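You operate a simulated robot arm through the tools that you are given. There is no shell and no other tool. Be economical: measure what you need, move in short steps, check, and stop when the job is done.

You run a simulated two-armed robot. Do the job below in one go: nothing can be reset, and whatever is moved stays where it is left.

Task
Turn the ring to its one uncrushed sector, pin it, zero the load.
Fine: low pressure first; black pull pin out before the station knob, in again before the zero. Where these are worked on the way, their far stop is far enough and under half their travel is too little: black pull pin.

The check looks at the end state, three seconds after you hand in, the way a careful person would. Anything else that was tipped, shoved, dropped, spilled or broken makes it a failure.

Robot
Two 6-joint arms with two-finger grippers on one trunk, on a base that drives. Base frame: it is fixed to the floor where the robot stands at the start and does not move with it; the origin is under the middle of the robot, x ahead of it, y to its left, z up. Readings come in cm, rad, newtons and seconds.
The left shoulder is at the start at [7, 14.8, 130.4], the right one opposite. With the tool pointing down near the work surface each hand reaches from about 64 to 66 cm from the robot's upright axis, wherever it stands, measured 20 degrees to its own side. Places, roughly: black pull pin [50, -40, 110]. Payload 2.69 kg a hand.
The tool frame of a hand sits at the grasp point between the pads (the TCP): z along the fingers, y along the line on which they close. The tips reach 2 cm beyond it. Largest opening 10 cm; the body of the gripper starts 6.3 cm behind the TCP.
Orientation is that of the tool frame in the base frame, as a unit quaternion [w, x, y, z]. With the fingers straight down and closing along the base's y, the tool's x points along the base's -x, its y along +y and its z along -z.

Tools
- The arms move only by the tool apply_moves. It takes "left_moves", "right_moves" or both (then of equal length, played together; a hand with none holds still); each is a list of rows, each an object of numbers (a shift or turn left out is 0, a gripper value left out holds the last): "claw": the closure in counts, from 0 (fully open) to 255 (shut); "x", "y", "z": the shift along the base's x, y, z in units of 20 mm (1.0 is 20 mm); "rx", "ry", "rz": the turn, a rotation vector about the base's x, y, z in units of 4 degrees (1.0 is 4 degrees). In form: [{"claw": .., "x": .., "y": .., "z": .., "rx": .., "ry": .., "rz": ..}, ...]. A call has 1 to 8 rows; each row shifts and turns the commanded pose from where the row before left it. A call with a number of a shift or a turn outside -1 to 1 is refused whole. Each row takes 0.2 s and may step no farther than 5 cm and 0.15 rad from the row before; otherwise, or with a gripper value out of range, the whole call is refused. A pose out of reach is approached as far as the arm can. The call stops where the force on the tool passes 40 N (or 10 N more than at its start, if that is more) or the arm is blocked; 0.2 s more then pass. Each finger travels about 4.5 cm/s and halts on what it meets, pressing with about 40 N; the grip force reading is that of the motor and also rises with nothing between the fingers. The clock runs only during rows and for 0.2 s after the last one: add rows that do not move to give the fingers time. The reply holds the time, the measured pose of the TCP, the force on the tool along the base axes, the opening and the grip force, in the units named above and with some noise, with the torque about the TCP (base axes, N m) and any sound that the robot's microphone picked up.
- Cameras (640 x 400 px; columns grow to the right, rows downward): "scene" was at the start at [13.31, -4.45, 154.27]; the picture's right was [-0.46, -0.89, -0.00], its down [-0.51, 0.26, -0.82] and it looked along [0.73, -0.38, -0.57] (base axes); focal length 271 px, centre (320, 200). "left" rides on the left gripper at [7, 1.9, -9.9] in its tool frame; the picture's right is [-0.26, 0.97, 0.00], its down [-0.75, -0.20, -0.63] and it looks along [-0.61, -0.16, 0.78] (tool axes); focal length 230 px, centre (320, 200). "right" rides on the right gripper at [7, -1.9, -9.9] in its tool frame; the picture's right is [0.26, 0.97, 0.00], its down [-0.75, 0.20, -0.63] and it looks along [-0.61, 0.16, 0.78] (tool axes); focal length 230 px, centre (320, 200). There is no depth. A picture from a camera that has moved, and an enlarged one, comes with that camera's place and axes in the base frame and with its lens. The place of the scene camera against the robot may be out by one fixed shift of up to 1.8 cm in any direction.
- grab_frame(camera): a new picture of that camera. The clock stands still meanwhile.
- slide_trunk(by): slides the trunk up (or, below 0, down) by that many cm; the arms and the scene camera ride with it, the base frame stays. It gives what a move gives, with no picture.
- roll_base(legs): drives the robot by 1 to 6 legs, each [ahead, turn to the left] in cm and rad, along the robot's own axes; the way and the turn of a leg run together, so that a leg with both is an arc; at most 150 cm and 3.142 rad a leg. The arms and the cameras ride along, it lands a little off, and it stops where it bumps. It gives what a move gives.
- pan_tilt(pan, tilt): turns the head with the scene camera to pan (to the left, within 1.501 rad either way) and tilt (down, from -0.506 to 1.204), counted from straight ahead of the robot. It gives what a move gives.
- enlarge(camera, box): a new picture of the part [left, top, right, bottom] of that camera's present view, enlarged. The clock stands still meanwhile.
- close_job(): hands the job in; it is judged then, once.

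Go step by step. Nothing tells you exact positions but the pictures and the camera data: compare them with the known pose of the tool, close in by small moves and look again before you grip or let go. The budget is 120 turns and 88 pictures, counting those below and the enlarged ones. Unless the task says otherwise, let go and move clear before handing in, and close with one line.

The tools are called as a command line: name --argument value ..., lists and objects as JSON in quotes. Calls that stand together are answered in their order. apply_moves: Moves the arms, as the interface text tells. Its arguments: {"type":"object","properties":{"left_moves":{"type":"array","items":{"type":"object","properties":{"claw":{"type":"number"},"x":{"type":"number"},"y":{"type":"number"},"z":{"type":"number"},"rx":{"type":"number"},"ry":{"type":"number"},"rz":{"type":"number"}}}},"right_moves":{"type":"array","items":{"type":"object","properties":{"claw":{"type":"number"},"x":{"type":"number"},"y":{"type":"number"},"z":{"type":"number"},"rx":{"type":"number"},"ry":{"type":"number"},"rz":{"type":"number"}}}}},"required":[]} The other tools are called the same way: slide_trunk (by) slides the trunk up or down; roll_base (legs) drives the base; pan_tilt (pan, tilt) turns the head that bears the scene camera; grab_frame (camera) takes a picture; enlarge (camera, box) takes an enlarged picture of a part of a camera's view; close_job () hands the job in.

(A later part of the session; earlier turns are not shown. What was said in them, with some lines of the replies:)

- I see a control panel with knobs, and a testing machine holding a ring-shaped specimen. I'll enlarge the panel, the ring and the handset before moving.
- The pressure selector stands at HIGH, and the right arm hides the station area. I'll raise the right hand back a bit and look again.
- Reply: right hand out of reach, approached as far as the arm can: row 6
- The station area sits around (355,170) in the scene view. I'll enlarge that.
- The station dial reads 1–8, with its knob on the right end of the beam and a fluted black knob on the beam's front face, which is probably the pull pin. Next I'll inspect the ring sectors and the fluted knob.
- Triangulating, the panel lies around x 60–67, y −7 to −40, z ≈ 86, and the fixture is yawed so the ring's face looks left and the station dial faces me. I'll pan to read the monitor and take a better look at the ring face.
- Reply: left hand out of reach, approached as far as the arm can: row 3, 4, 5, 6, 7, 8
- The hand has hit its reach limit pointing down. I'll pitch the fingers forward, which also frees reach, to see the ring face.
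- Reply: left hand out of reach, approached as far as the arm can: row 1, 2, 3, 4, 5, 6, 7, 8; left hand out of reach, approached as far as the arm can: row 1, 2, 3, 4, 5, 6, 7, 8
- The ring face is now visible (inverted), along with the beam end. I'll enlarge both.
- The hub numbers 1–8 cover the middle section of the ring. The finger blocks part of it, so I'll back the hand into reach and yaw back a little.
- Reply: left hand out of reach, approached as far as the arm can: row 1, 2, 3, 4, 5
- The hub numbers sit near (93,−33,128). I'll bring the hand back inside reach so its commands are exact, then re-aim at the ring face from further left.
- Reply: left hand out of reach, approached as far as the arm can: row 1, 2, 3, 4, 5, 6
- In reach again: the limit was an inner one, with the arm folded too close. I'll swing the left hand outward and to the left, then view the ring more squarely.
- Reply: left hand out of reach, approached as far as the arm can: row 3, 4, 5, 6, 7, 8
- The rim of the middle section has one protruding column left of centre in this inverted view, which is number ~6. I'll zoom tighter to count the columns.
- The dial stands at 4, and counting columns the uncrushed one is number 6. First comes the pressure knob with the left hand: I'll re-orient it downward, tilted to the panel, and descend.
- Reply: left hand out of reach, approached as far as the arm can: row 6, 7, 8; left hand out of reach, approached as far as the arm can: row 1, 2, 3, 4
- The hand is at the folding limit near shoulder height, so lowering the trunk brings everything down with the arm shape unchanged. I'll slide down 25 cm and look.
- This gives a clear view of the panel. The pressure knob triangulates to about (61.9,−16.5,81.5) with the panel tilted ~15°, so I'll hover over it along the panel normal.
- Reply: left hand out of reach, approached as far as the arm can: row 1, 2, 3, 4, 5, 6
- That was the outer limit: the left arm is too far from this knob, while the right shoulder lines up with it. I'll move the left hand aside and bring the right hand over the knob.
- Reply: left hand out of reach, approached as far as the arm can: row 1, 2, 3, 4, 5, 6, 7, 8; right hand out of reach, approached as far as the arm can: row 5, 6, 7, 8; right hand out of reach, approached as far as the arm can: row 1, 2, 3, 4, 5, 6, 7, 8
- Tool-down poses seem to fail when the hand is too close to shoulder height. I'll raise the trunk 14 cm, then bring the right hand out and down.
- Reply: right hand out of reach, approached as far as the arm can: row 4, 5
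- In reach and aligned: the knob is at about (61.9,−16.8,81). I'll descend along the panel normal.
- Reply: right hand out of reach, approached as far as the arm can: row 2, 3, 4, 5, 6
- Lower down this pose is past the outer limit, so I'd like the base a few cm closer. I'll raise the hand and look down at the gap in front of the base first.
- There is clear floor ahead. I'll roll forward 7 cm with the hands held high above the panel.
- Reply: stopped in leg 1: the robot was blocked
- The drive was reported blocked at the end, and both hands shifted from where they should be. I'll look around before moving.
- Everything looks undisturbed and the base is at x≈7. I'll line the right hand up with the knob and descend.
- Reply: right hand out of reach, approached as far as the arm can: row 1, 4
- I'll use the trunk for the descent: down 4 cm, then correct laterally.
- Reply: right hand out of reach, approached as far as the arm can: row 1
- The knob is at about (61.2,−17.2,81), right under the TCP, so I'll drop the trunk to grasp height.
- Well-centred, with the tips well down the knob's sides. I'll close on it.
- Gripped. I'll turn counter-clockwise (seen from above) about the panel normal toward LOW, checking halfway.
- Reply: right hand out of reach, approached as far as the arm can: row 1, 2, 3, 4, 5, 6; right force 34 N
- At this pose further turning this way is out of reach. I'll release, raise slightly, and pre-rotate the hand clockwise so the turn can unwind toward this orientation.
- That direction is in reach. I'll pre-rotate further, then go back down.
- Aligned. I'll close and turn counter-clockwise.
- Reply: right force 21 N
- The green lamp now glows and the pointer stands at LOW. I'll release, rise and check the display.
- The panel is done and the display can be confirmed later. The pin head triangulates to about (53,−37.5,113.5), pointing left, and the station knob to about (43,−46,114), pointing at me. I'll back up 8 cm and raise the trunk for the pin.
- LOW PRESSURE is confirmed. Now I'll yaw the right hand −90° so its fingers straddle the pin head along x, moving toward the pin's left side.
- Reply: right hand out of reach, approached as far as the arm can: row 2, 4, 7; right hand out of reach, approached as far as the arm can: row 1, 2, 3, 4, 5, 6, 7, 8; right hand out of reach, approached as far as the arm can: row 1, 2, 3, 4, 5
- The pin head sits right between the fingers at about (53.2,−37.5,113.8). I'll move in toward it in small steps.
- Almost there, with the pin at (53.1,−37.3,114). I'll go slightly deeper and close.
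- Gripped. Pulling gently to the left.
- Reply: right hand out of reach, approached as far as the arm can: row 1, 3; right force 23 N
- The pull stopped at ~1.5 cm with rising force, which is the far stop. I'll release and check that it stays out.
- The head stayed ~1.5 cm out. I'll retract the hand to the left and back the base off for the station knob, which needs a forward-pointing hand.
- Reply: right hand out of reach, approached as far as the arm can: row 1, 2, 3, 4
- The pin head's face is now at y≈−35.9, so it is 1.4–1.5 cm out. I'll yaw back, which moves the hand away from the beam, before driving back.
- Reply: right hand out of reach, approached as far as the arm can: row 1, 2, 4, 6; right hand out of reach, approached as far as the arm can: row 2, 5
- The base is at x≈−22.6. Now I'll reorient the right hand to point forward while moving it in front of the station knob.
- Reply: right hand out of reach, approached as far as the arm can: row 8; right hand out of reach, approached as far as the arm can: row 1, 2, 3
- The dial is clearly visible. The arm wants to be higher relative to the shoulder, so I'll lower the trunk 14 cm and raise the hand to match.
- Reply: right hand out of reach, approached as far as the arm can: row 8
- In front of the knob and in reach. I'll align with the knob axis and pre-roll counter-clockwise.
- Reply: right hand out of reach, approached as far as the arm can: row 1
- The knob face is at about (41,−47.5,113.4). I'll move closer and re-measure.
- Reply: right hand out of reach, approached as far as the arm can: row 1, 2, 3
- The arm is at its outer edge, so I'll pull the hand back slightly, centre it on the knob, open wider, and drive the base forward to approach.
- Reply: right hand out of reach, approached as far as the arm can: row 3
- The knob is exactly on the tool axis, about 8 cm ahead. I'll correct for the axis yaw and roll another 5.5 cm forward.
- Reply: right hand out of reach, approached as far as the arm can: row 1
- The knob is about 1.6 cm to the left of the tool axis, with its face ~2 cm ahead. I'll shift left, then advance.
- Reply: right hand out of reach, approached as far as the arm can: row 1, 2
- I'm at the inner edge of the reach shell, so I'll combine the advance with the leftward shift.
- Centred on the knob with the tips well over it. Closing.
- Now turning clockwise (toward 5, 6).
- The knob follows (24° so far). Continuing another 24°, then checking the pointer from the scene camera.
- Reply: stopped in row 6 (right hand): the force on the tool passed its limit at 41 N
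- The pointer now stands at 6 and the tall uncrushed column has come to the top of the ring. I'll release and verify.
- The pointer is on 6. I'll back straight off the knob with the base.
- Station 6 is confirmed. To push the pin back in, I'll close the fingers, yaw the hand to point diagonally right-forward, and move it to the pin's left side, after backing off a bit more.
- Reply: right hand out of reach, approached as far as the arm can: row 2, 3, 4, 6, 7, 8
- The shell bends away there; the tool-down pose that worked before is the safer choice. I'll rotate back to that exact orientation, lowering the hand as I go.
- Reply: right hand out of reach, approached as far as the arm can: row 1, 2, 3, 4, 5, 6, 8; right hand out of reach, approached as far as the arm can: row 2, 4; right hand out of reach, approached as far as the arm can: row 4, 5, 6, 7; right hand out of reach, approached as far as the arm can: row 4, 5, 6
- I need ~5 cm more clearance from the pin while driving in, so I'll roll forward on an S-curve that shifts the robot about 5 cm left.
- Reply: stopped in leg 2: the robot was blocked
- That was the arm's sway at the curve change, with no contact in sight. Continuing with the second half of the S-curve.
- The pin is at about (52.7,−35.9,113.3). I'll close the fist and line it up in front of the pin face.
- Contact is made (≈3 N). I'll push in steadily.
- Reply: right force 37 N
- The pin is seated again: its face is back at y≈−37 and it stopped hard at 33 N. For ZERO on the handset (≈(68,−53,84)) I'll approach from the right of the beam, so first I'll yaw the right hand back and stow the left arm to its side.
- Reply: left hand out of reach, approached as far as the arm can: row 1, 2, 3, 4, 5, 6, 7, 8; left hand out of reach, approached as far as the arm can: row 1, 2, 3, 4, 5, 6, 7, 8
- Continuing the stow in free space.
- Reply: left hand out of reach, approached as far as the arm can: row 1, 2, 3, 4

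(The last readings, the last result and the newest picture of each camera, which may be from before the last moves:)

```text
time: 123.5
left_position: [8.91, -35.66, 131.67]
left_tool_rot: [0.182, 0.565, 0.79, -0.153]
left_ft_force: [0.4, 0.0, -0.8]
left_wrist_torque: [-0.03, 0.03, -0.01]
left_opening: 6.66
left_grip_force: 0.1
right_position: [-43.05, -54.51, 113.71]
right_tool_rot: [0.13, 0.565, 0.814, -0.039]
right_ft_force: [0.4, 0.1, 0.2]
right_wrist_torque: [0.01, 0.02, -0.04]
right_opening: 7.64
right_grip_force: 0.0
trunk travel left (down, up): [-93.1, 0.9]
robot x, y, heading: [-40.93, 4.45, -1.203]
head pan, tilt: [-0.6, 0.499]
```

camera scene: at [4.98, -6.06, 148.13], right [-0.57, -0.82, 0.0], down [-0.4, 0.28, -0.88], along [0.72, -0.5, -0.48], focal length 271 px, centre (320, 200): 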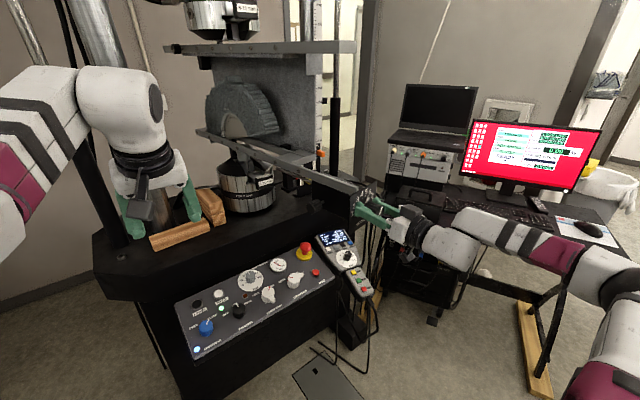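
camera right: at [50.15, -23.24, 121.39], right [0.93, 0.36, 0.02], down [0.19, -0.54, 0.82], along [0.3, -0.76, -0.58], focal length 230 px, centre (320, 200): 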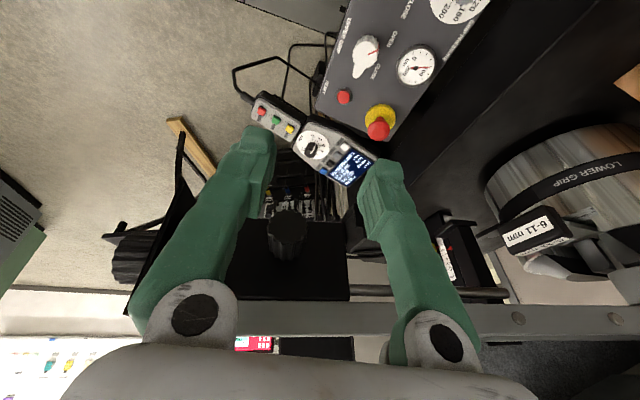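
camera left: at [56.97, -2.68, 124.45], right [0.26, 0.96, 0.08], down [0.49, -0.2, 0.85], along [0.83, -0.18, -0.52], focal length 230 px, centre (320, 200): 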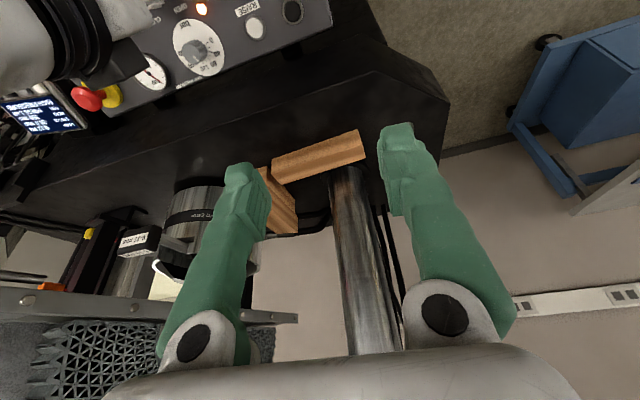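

roll_base --legs '[[74, 0]]'

roll_base --legs '[[0, 0.75]]'

roll_base --legs '[[0, 0.8]]'

grab_frame --camera "scene"

```text
time: 127.5
left_position: [34.81, -104.48, 131.59]
left_tool_rot: [0.182, 0.568, 0.788, -0.154]
left_ft_force: [-0.1, 0.0, 0.1]
left_wrist_torque: [0.0, 0.01, -0.01]
left_opening: 6.65
left_grip_force: 0.1
right_position: [-17.34, -122.89, 113.8]
right_tool_rot: [0.13, 0.568, 0.812, -0.039]
right_ft_force: [-0.5, 1.0, -0.7]
right_wrist_torque: [0.0, 0.02, -0.02]
right_opening: 7.63
right_grip_force: 0.2
trunk travel left (down, up): [-93.1, 0.9]
robot x, y, heading: [-14.38, -64.34, -1.208]
head pan, tilt: [-0.6, 0.499]
```

```text
time: 129.9
left_position: [49.23, -60.25, 131.66]
left_tool_rot: [0.225, 0.239, 0.942, -0.075]
left_ft_force: [0.4, 0.3, 0.1]
left_wrist_torque: [0.01, -0.03, 0.02]
left_opening: 6.68
left_grip_force: 0.0
right_position: [23.72, -109.31, 113.56]
right_tool_rot: [0.135, 0.23, 0.964, 0.013]
right_ft_force: [-0.1, -0.4, -0.2]
right_wrist_torque: [0.02, 0.02, 0.0]
right_opening: 7.66
right_grip_force: 0.0
trunk travel left (down, up): [-93.1, 0.9]
robot x, y, heading: [-14.19, -63.71, -0.454]
head pan, tilt: [-0.6, 0.499]
```

```text
time: 132.4
left_position: [27.02, -15.68, 131.59]
left_tool_rot: [0.236, -0.15, 0.96, 0.019]
left_ft_force: [0.0, 0.0, -0.6]
left_wrist_torque: [0.0, -0.02, 0.03]
left_opening: 6.67
left_grip_force: 0.1
right_position: [44.54, -68.14, 113.61]
right_tool_rot: [0.119, -0.166, 0.977, 0.065]
right_ft_force: [0.1, -0.1, -0.1]
right_wrist_torque: [0.04, 0.01, 0.02]
right_opening: 7.68
right_grip_force: 0.0
trunk travel left (down, up): [-93.1, 0.9]
robot x, y, heading: [-14.36, -64.59, 0.347]
head pan, tilt: [-0.6, 0.499]
```

```text
12 pictures are left
camera scene: at [-0.21, -65.23, 162.16], right [-0.25, -0.97, 0.0], down [-0.46, 0.12, -0.88], along [0.85, -0.22, -0.48], focal length 271 px, centre (320, 200)
```

scene: 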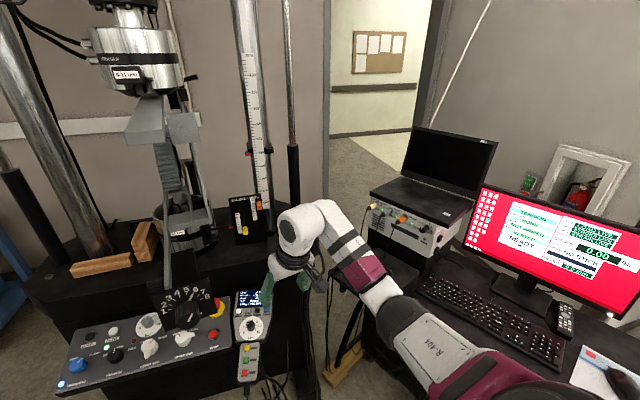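

Excellent view from the right side. I'll enlarge the handset and the dial.

enlarge --camera "scene" --box '[140, 270, 300, 370]'

grab_frame --camera "right"

```text
4.00 times, centred on (220, 320) of scene
camera zoom: at [-0.21, -65.23, 162.16], right [-0.25, -0.97, 0.0], down [-0.46, 0.12, -0.88], along [0.85, -0.22, -0.48], focal length 1083 px, centre (720, -280)
```

zoom: 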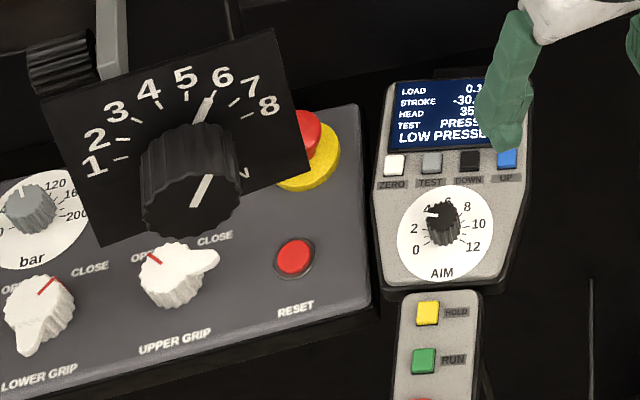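

```text
10 pictures are left
camera right: at [36.79, -73.63, 121.37], right [-0.56, 0.83, 0.02], down [0.49, 0.32, 0.81], along [0.67, 0.47, -0.58], focal length 230 px, centre (320, 200)
```

right: 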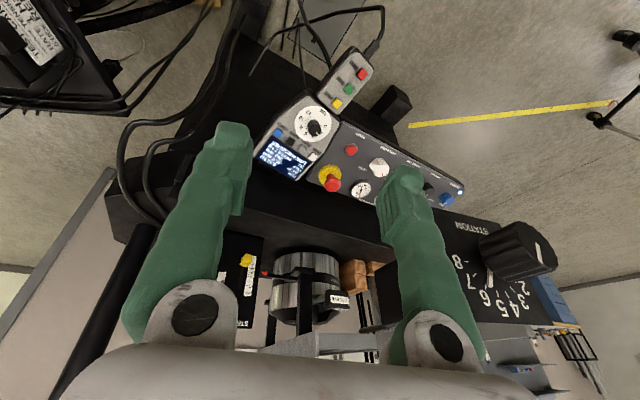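

Dial on 6, pin in, LOW PRESSURE. ZERO is at about (67.6,−54.4,83.7). I'll close the fist, lower the trunk, and curve in.

apply_moves --right_moves '[{"claw": 255}, {"claw": 255}, {"claw": 255}, {"claw": 255}]'

slide_trunk --by -20

roll_base --legs '[[18, 0.07]]'

grab_frame --camera "right"

```text
time: 133.4
left_position: [26.92, -15.47, 131.72]
left_tool_rot: [0.237, -0.15, 0.96, 0.018]
left_ft_force: [-0.2, 0.5, -0.2]
left_wrist_torque: [-0.01, -0.02, -0.01]
left_opening: 6.68
left_grip_force: 0.0
right_position: [44.46, -68.14, 113.74]
right_tool_rot: [0.119, -0.166, 0.977, 0.063]
right_ft_force: [-0.5, -0.3, 0.1]
right_wrist_torque: [0.01, 0.03, -0.01]
right_opening: 0.0
right_grip_force: 9.9
trunk travel left (down, up): [-93.1, 0.9]
robot x, y, heading: [-14.36, -64.35, 0.348]
head pan, tilt: [-0.6, 0.499]
```

```text
time: 135.6
left_position: [26.86, -15.68, 111.65]
left_tool_rot: [0.238, -0.149, 0.96, 0.018]
left_ft_force: [0.2, 0.1, -0.3]
left_wrist_torque: [0.0, -0.03, 0.01]
left_opening: 6.67
left_grip_force: 0.2
right_position: [44.58, -68.04, 93.76]
right_tool_rot: [0.119, -0.166, 0.977, 0.063]
right_ft_force: [-0.2, -0.2, 0.3]
right_wrist_torque: [0.01, -0.02, 0.01]
right_opening: 0.01
right_grip_force: 29.6
trunk travel left (down, up): [-73.1, 20.9]
robot x, y, heading: [-14.53, -63.9, 0.351]
head pan, tilt: [-0.6, 0.499]
```

```text
time: 137.1
left_position: [39.91, -6.19, 111.81]
left_tool_rot: [0.239, -0.182, 0.953, 0.027]
left_ft_force: [0.2, 0.0, 0.6]
left_wrist_torque: [-0.03, -0.02, 0.01]
left_opening: 6.63
left_grip_force: 0.0
right_position: [61.27, -57.37, 94.0]
right_tool_rot: [0.119, -0.199, 0.97, 0.068]
right_ft_force: [0.0, -0.4, 0.6]
right_wrist_torque: [0.04, -0.05, 0.02]
right_opening: 0.0
right_grip_force: 29.3
trunk travel left (down, up): [-73.1, 20.9]
robot x, y, heading: [2.39, -57.73, 0.422]
head pan, tilt: [-0.6, 0.499]
```

```text
9 pictures are left
camera right: at [53.81, -63.36, 101.56], right [-0.62, 0.78, 0.02], down [0.46, 0.35, 0.82], along [0.64, 0.51, -0.58], focal length 230 px, centre (320, 200)
```

right: 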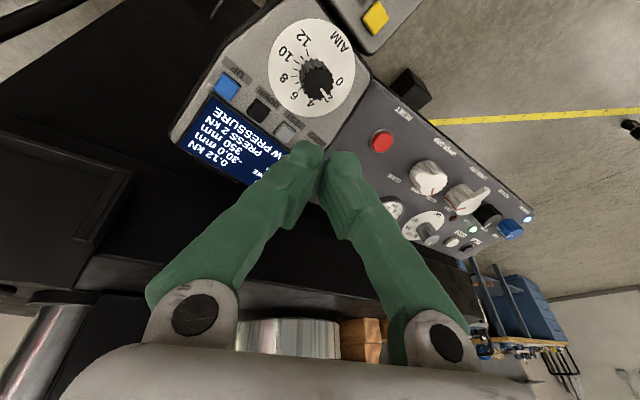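

ZERO lies just ahead of the fist at about (67.6,−53.4,83.7). I'll roll 4 cm closer and line up above it.

roll_base --legs '[[4, 0]]'

apply_moves --right_moves '[{"z": -0.5, "x": 0.3, "y": 0.3}, {"z": -0.5, "x": 0.3, "y": 0.3}, {"z": -0.3}]'

grab_frame --camera "right"

```text
time: 138.0
left_position: [42.94, -4.72, 112.12]
left_tool_rot: [0.24, -0.182, 0.953, 0.028]
left_ft_force: [-0.3, -1.0, -0.2]
left_wrist_torque: [-0.01, 0.02, -0.02]
left_opening: 6.64
left_grip_force: 0.0
right_position: [64.49, -55.97, 94.12]
right_tool_rot: [0.121, -0.2, 0.97, 0.068]
right_ft_force: [-0.4, -0.5, -0.1]
right_wrist_torque: [-0.04, -0.02, 0.0]
right_opening: 0.02
right_grip_force: 29.3
trunk travel left (down, up): [-73.1, 20.9]
robot x, y, heading: [5.96, -55.49, 0.421]
head pan, tilt: [-0.6, 0.499]
```

```text
time: 138.8
left_position: [43.67, -4.53, 111.83]
left_tool_rot: [0.238, -0.183, 0.954, 0.027]
left_ft_force: [0.4, -0.1, 0.0]
left_wrist_torque: [0.01, 0.02, -0.01]
left_opening: 6.67
left_grip_force: 0.1
right_position: [66.21, -54.33, 91.08]
right_tool_rot: [0.118, -0.2, 0.97, 0.068]
right_ft_force: [0.6, -0.3, -0.5]
right_wrist_torque: [0.01, -0.04, 0.03]
right_opening: 0.02
right_grip_force: 29.7
trunk travel left (down, up): [-73.1, 20.9]
robot x, y, heading: [6.53, -55.8, 0.416]
head pan, tilt: [-0.6, 0.499]
```

```text
8 pictures are left
camera right: at [58.75, -60.41, 98.88], right [-0.62, 0.78, 0.02], down [0.46, 0.35, 0.82], along [0.63, 0.51, -0.58], focal length 230 px, centre (320, 200)
```

right: 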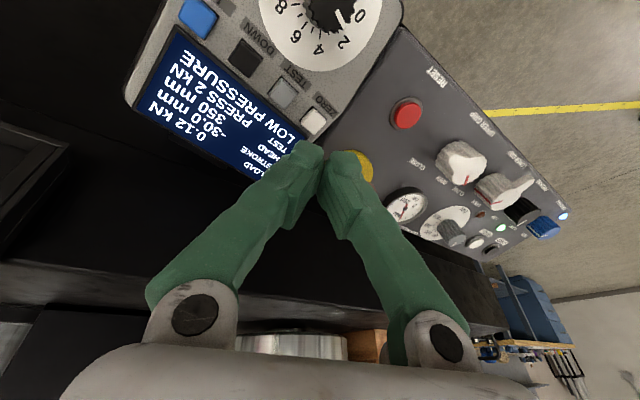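

All the rays agree on ZERO at about (67.6,−53.5,83.2). I'll descend toward it along the tool axis.

apply_moves --right_moves '[{"z": -0.55, "x": 0.13, "y": 0.05}, {"z": -0.55, "x": 0.13, "y": 0.05}, {"z": -0.5, "x": 0.12, "y": 0.05}, {"z": -0.4, "x": 0.1, "y": 0.04}]'

grab_frame --camera "right"

```text
time: 139.8
left_position: [43.58, -4.46, 111.73]
left_tool_rot: [0.238, -0.183, 0.954, 0.027]
left_ft_force: [0.5, 0.6, 0.0]
left_wrist_torque: [-0.01, -0.02, -0.02]
left_opening: 6.67
left_grip_force: 0.2
right_position: [66.16, -54.01, 87.7]
right_tool_rot: [0.12, -0.198, 0.971, 0.068]
right_ft_force: [0.2, -0.2, -0.1]
right_wrist_torque: [0.0, 0.02, -0.01]
right_opening: 0.01
right_grip_force: 29.1
right hand out of reach, approached as far as the arm can: row 3, 4
trunk travel left (down, up): [-73.1, 20.9]
robot x, y, heading: [6.04, -55.64, 0.416]
head pan, tilt: [-0.6, 0.499]
```

```text
7 pictures are left
camera right: at [58.73, -59.93, 95.24], right [-0.62, 0.79, 0.01], down [0.46, 0.35, 0.82], along [0.64, 0.51, -0.58], focal length 230 px, centre (320, 200)
```

right: 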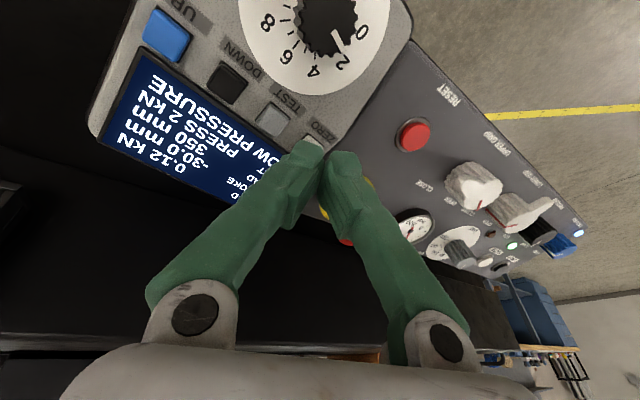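

The fist is nearly aligned, but the arm is at its lower limit. I'll roll 1 cm forward, nudge, and use the trunk for the final press.

roll_base --legs '[[1.0, 0]]'

apply_moves --right_moves '[{"y": -0.15}]'

slide_trunk --by -1.5

grab_frame --camera "right"

```text
time: 140.6
left_position: [44.44, -4.1, 111.91]
left_tool_rot: [0.238, -0.183, 0.953, 0.027]
left_ft_force: [-0.8, -0.4, -0.6]
left_wrist_torque: [0.0, -0.02, 0.0]
left_opening: 6.65
left_grip_force: 0.1
right_position: [66.9, -53.66, 87.63]
right_tool_rot: [0.12, -0.198, 0.971, 0.068]
right_ft_force: [0.0, -1.2, 0.4]
right_wrist_torque: [0.06, -0.01, -0.04]
right_opening: 0.01
right_grip_force: 29.7
trunk travel left (down, up): [-73.1, 20.9]
robot x, y, heading: [7.04, -55.06, 0.42]
head pan, tilt: [-0.6, 0.499]
```

```text
time: 141.0
left_position: [44.58, -4.04, 111.77]
left_tool_rot: [0.238, -0.182, 0.954, 0.028]
left_ft_force: [0.1, -0.9, -0.3]
left_wrist_torque: [0.0, 0.02, 0.01]
left_opening: 6.69
left_grip_force: 0.0
right_position: [67.03, -53.81, 87.54]
right_tool_rot: [0.119, -0.198, 0.971, 0.068]
right_ft_force: [1.2, 0.3, 0.9]
right_wrist_torque: [0.01, -0.02, 0.0]
right_opening: 0.02
right_grip_force: 29.5
trunk travel left (down, up): [-73.1, 20.9]
robot x, y, heading: [7.34, -55.62, 0.421]
head pan, tilt: [-0.6, 0.499]
```

```text
time: 141.6
left_position: [44.61, -4.16, 110.26]
left_tool_rot: [0.237, -0.183, 0.954, 0.028]
left_ft_force: [0.5, -0.1, -0.7]
left_wrist_torque: [-0.01, 0.04, 0.01]
left_opening: 6.68
left_grip_force: 0.1
right_position: [67.1, -53.93, 86.14]
right_tool_rot: [0.119, -0.198, 0.971, 0.068]
right_ft_force: [-0.5, 0.6, 0.1]
right_wrist_torque: [-0.03, -0.02, -0.01]
right_opening: 0.0
right_grip_force: 29.2
trunk travel left (down, up): [-71.6, 22.4]
robot x, y, heading: [6.93, -54.91, 0.422]
head pan, tilt: [-0.6, 0.499]
```

```text
6 pictures are left
camera right: at [59.63, -59.86, 93.77], right [-0.62, 0.79, 0.02], down [0.46, 0.35, 0.82], along [0.64, 0.51, -0.58], focal length 230 px, centre (320, 200)
```

right: 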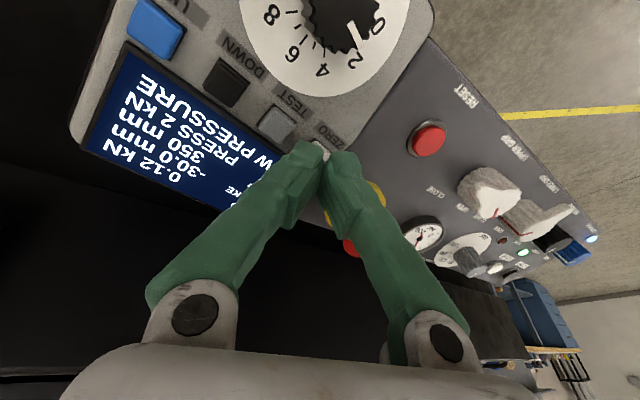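

The tip sits right above ZERO. I'll press with small trunk steps while watching the force.

slide_trunk --by -0.8

slide_trunk --by -0.4

```text
time: 142.2
left_position: [44.57, -4.02, 109.49]
left_tool_rot: [0.238, -0.182, 0.954, 0.027]
left_ft_force: [0.9, -0.1, -0.6]
left_wrist_torque: [0.02, 0.0, 0.0]
left_opening: 6.64
left_grip_force: 0.0
right_position: [67.1, -53.79, 85.28]
right_tool_rot: [0.119, -0.197, 0.971, 0.068]
right_ft_force: [0.4, 0.0, -0.6]
right_wrist_torque: [0.0, 0.01, 0.02]
right_opening: 0.0
right_grip_force: 29.8
trunk travel left (down, up): [-70.8, 23.2]
robot x, y, heading: [7.26, -55.56, 0.421]
head pan, tilt: [-0.6, 0.499]
```

```text
time: 142.7
left_position: [44.65, -4.06, 108.97]
left_tool_rot: [0.238, -0.182, 0.954, 0.027]
left_ft_force: [1.0, -0.4, 0.1]
left_wrist_torque: [0.01, 0.01, 0.03]
left_opening: 6.66
left_grip_force: 0.0
right_position: [67.2, -53.89, 84.85]
right_tool_rot: [0.119, -0.198, 0.971, 0.068]
right_ft_force: [-0.7, -0.6, -0.3]
right_wrist_torque: [0.01, 0.05, -0.02]
right_opening: 0.0
right_grip_force: 29.6
trunk travel left (down, up): [-70.4, 23.6]
robot x, y, heading: [7.19, -55.71, 0.419]
head pan, tilt: [-0.6, 0.499]
```

slide_trunk --by -0.5

enlarge --camera "right" --box '[80, 60, 400, 260]'

```text
time: 143.2
left_position: [44.55, -3.98, 108.56]
left_tool_rot: [0.238, -0.183, 0.954, 0.027]
left_ft_force: [-0.8, 0.8, -0.5]
left_wrist_torque: [-0.02, 0.0, -0.01]
left_opening: 6.69
left_grip_force: 0.1
right_position: [67.06, -53.89, 84.4]
right_tool_rot: [0.119, -0.197, 0.971, 0.068]
right_ft_force: [-0.3, 0.2, 0.4]
right_wrist_torque: [0.03, -0.01, 0.01]
right_opening: 0.01
right_grip_force: 29.1
trunk travel left (down, up): [-69.9, 24.1]
robot x, y, heading: [6.96, -55.5, 0.419]
head pan, tilt: [-0.6, 0.499]
```

```text
2.00 times, centred on (240, 160) of right
camera zoom: at [59.63, -59.85, 92.08], right [-0.62, 0.79, 0.02], down [0.46, 0.35, 0.82], along [0.64, 0.51, -0.58], focal length 460 px, centre (480, 280)
```

zoom: 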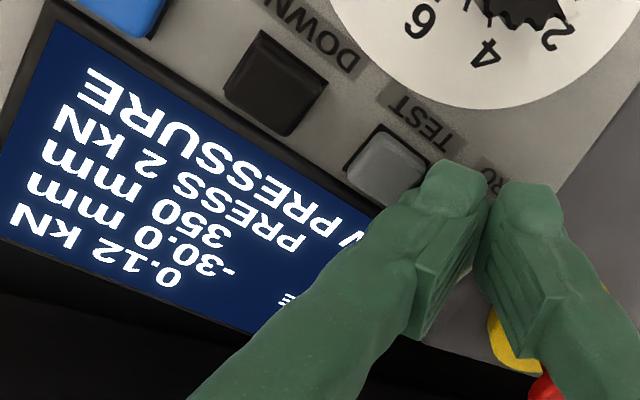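

The fist is too close to TEST: ZERO's centre is about 1.2 cm further left and 0.5 cm ahead. I'll lift slightly and shift.

slide_trunk --by 1.5

apply_moves --right_moves '[{"y": 0.3, "x": 0.1}, {"y": 0.3, "x": 0.1}]'

enlarge --camera "right" --box '[160, 60, 400, 210]'

```text
time: 143.9
left_position: [44.61, -4.0, 110.01]
left_tool_rot: [0.237, -0.183, 0.954, 0.028]
left_ft_force: [0.0, -0.5, 0.6]
left_wrist_torque: [0.02, -0.01, 0.02]
left_opening: 6.67
left_grip_force: 0.0
right_position: [67.08, -53.94, 85.87]
right_tool_rot: [0.12, -0.197, 0.971, 0.067]
right_ft_force: [-0.3, 0.4, -0.4]
right_wrist_torque: [0.0, 0.03, -0.02]
right_opening: 0.0
right_grip_force: 29.5
trunk travel left (down, up): [-71.4, 22.6]
robot x, y, heading: [7.34, -55.37, 0.42]
head pan, tilt: [-0.6, 0.499]
```

```text
time: 144.5
left_position: [44.57, -4.08, 110.02]
left_tool_rot: [0.238, -0.182, 0.954, 0.028]
left_ft_force: [0.2, -0.2, 0.4]
left_wrist_torque: [0.03, 0.05, 0.01]
left_opening: 6.68
left_grip_force: 0.1
right_position: [67.53, -52.65, 85.95]
right_tool_rot: [0.12, -0.196, 0.971, 0.067]
right_ft_force: [0.4, 0.2, 0.2]
right_wrist_torque: [-0.01, -0.04, -0.02]
right_opening: 0.0
right_grip_force: 29.7
trunk travel left (down, up): [-71.4, 22.6]
robot x, y, heading: [7.14, -55.29, 0.419]
head pan, tilt: [-0.6, 0.499]
```

```text
2.67 times, centred on (280, 135) of right
camera zoom: at [60.0, -58.57, 93.64], right [-0.61, 0.79, 0.02], down [0.46, 0.34, 0.82], along [0.64, 0.51, -0.58], focal length 614 px, centre (427, 373)
```

zoom: 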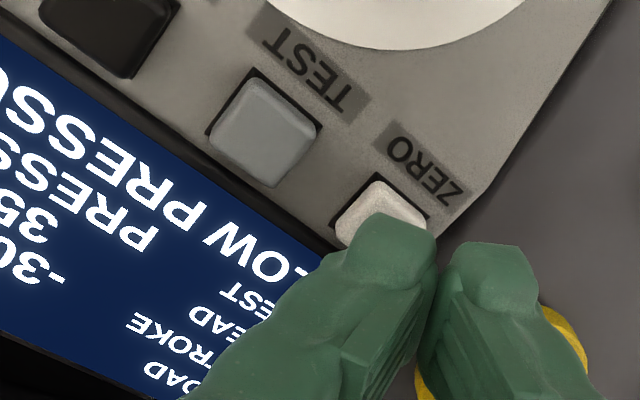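

TEST triangulates to (68.3,−56.3,81.5), so ZERO is at (68.5,−53.0,81.9). I'll correct to put the tip exactly there.

apply_moves --right_moves '[{"y": -0.35, "x": 0.28}]'

slide_trunk --by -1.6

```text
time: 144.9
left_position: [44.62, -4.08, 110.05]
left_tool_rot: [0.238, -0.183, 0.954, 0.029]
left_ft_force: [0.3, -1.0, 0.6]
left_wrist_torque: [0.01, 0.01, -0.05]
left_opening: 6.66
left_grip_force: 0.1
right_position: [67.62, -53.37, 86.18]
right_tool_rot: [0.119, -0.195, 0.971, 0.068]
right_ft_force: [-0.7, -0.7, 0.4]
right_wrist_torque: [0.03, 0.02, 0.0]
right_opening: 0.0
right_grip_force: 29.4
right hand out of reach, approached as far as the arm can: row 1
trunk travel left (down, up): [-71.4, 22.6]
robot x, y, heading: [7.0, -55.57, 0.419]
head pan, tilt: [-0.6, 0.499]
```

```text
time: 145.5
left_position: [44.61, -4.16, 108.5]
left_tool_rot: [0.237, -0.184, 0.954, 0.028]
left_ft_force: [0.7, -0.3, 0.8]
left_wrist_torque: [0.01, 0.03, 0.0]
left_opening: 6.72
left_grip_force: 0.0
right_position: [67.59, -53.3, 84.55]
right_tool_rot: [0.12, -0.195, 0.971, 0.068]
right_ft_force: [0.6, -0.2, -0.2]
right_wrist_torque: [-0.02, 0.02, -0.02]
right_opening: 0.03
right_grip_force: 29.4
trunk travel left (down, up): [-69.8, 24.2]
robot x, y, heading: [6.81, -55.12, 0.424]
head pan, tilt: [-0.6, 0.499]
heard: click
```

A click was heard. I'll rise and read the display.

slide_trunk --by 6

enlarge --camera "right" --box '[100, 40, 420, 240]'

```text
time: 146.5
left_position: [44.6, -3.95, 114.47]
left_tool_rot: [0.237, -0.182, 0.954, 0.027]
left_ft_force: [0.8, 0.1, -0.1]
left_wrist_torque: [0.0, -0.01, -0.03]
left_opening: 6.71
left_grip_force: 0.0
right_position: [67.62, -53.33, 90.58]
right_tool_rot: [0.12, -0.194, 0.971, 0.068]
right_ft_force: [1.1, -0.1, -0.9]
right_wrist_torque: [-0.03, 0.01, 0.01]
right_opening: 0.0
right_grip_force: 29.7
trunk travel left (down, up): [-75.8, 18.2]
robot x, y, heading: [7.14, -55.41, 0.418]
head pan, tilt: [-0.6, 0.499]
```

```text
2.00 times, centred on (260, 140) of right
camera zoom: at [60.14, -59.23, 98.25], right [-0.61, 0.79, 0.02], down [0.46, 0.34, 0.82], along [0.64, 0.51, -0.58], focal length 460 px, centre (440, 320)
```

zoom: 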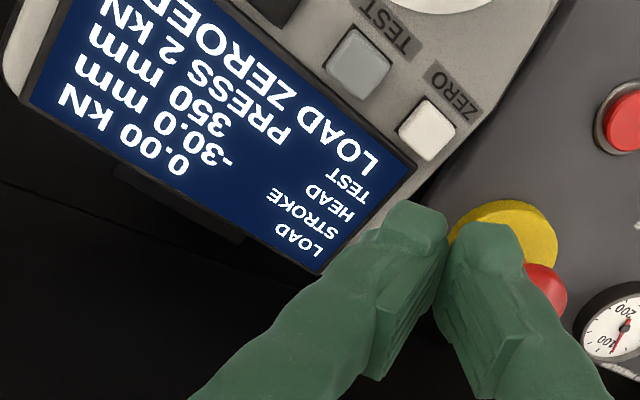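

The display reads LOAD 0.00 kN and "LOAD ZEROED". I'll back clear and take a last look at the whole scene.

roll_base --legs '[[-24, 0]]'

enlarge --camera "scene" --box '[40, 180, 320, 355]'

```text
time: 148.2
left_position: [23.15, -13.62, 114.34]
left_tool_rot: [0.237, -0.182, 0.954, 0.027]
left_ft_force: [0.4, -0.3, -0.2]
left_wrist_torque: [0.01, 0.0, -0.01]
left_opening: 6.65
left_grip_force: 0.0
right_position: [46.26, -62.88, 90.49]
right_tool_rot: [0.119, -0.196, 0.971, 0.067]
right_ft_force: [0.4, -0.4, -1.3]
right_wrist_torque: [-0.02, 0.0, 0.03]
right_opening: 0.0
right_grip_force: 30.1
trunk travel left (down, up): [-75.8, 18.2]
robot x, y, heading: [-14.69, -65.08, 0.418]
head pan, tilt: [-0.6, 0.499]
```

```text
2.29 times, centred on (180, 268) of scene
camera zoom: at [-0.19, -64.82, 144.83], right [-0.18, -0.98, 0.0], down [-0.47, 0.09, -0.88], along [0.86, -0.16, -0.48], focal length 619 px, centre (640, 46)
```

zoom: 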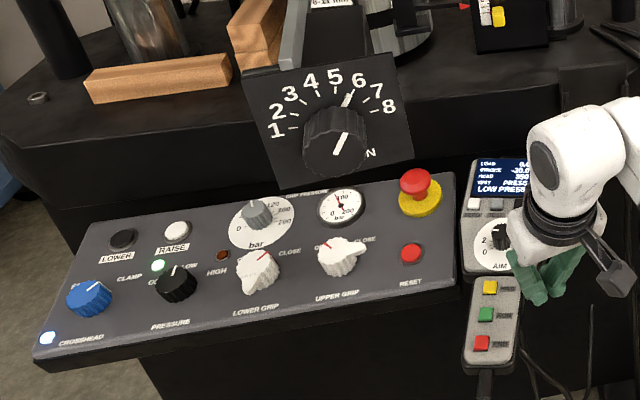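

The pressure is at LOW, the station at 6, the pin is in, the load is zeroed, and nothing else has moved. I'm handing in now.

close_job

```text
The job is handed in.
```

The job is handed in: pressure is at LOW, the ring is at station 6 (the one uncrushed sector), the black pull pin is back in, and the display read 0.00 kN and "LOAD ZEROED" after I pressed ZERO.
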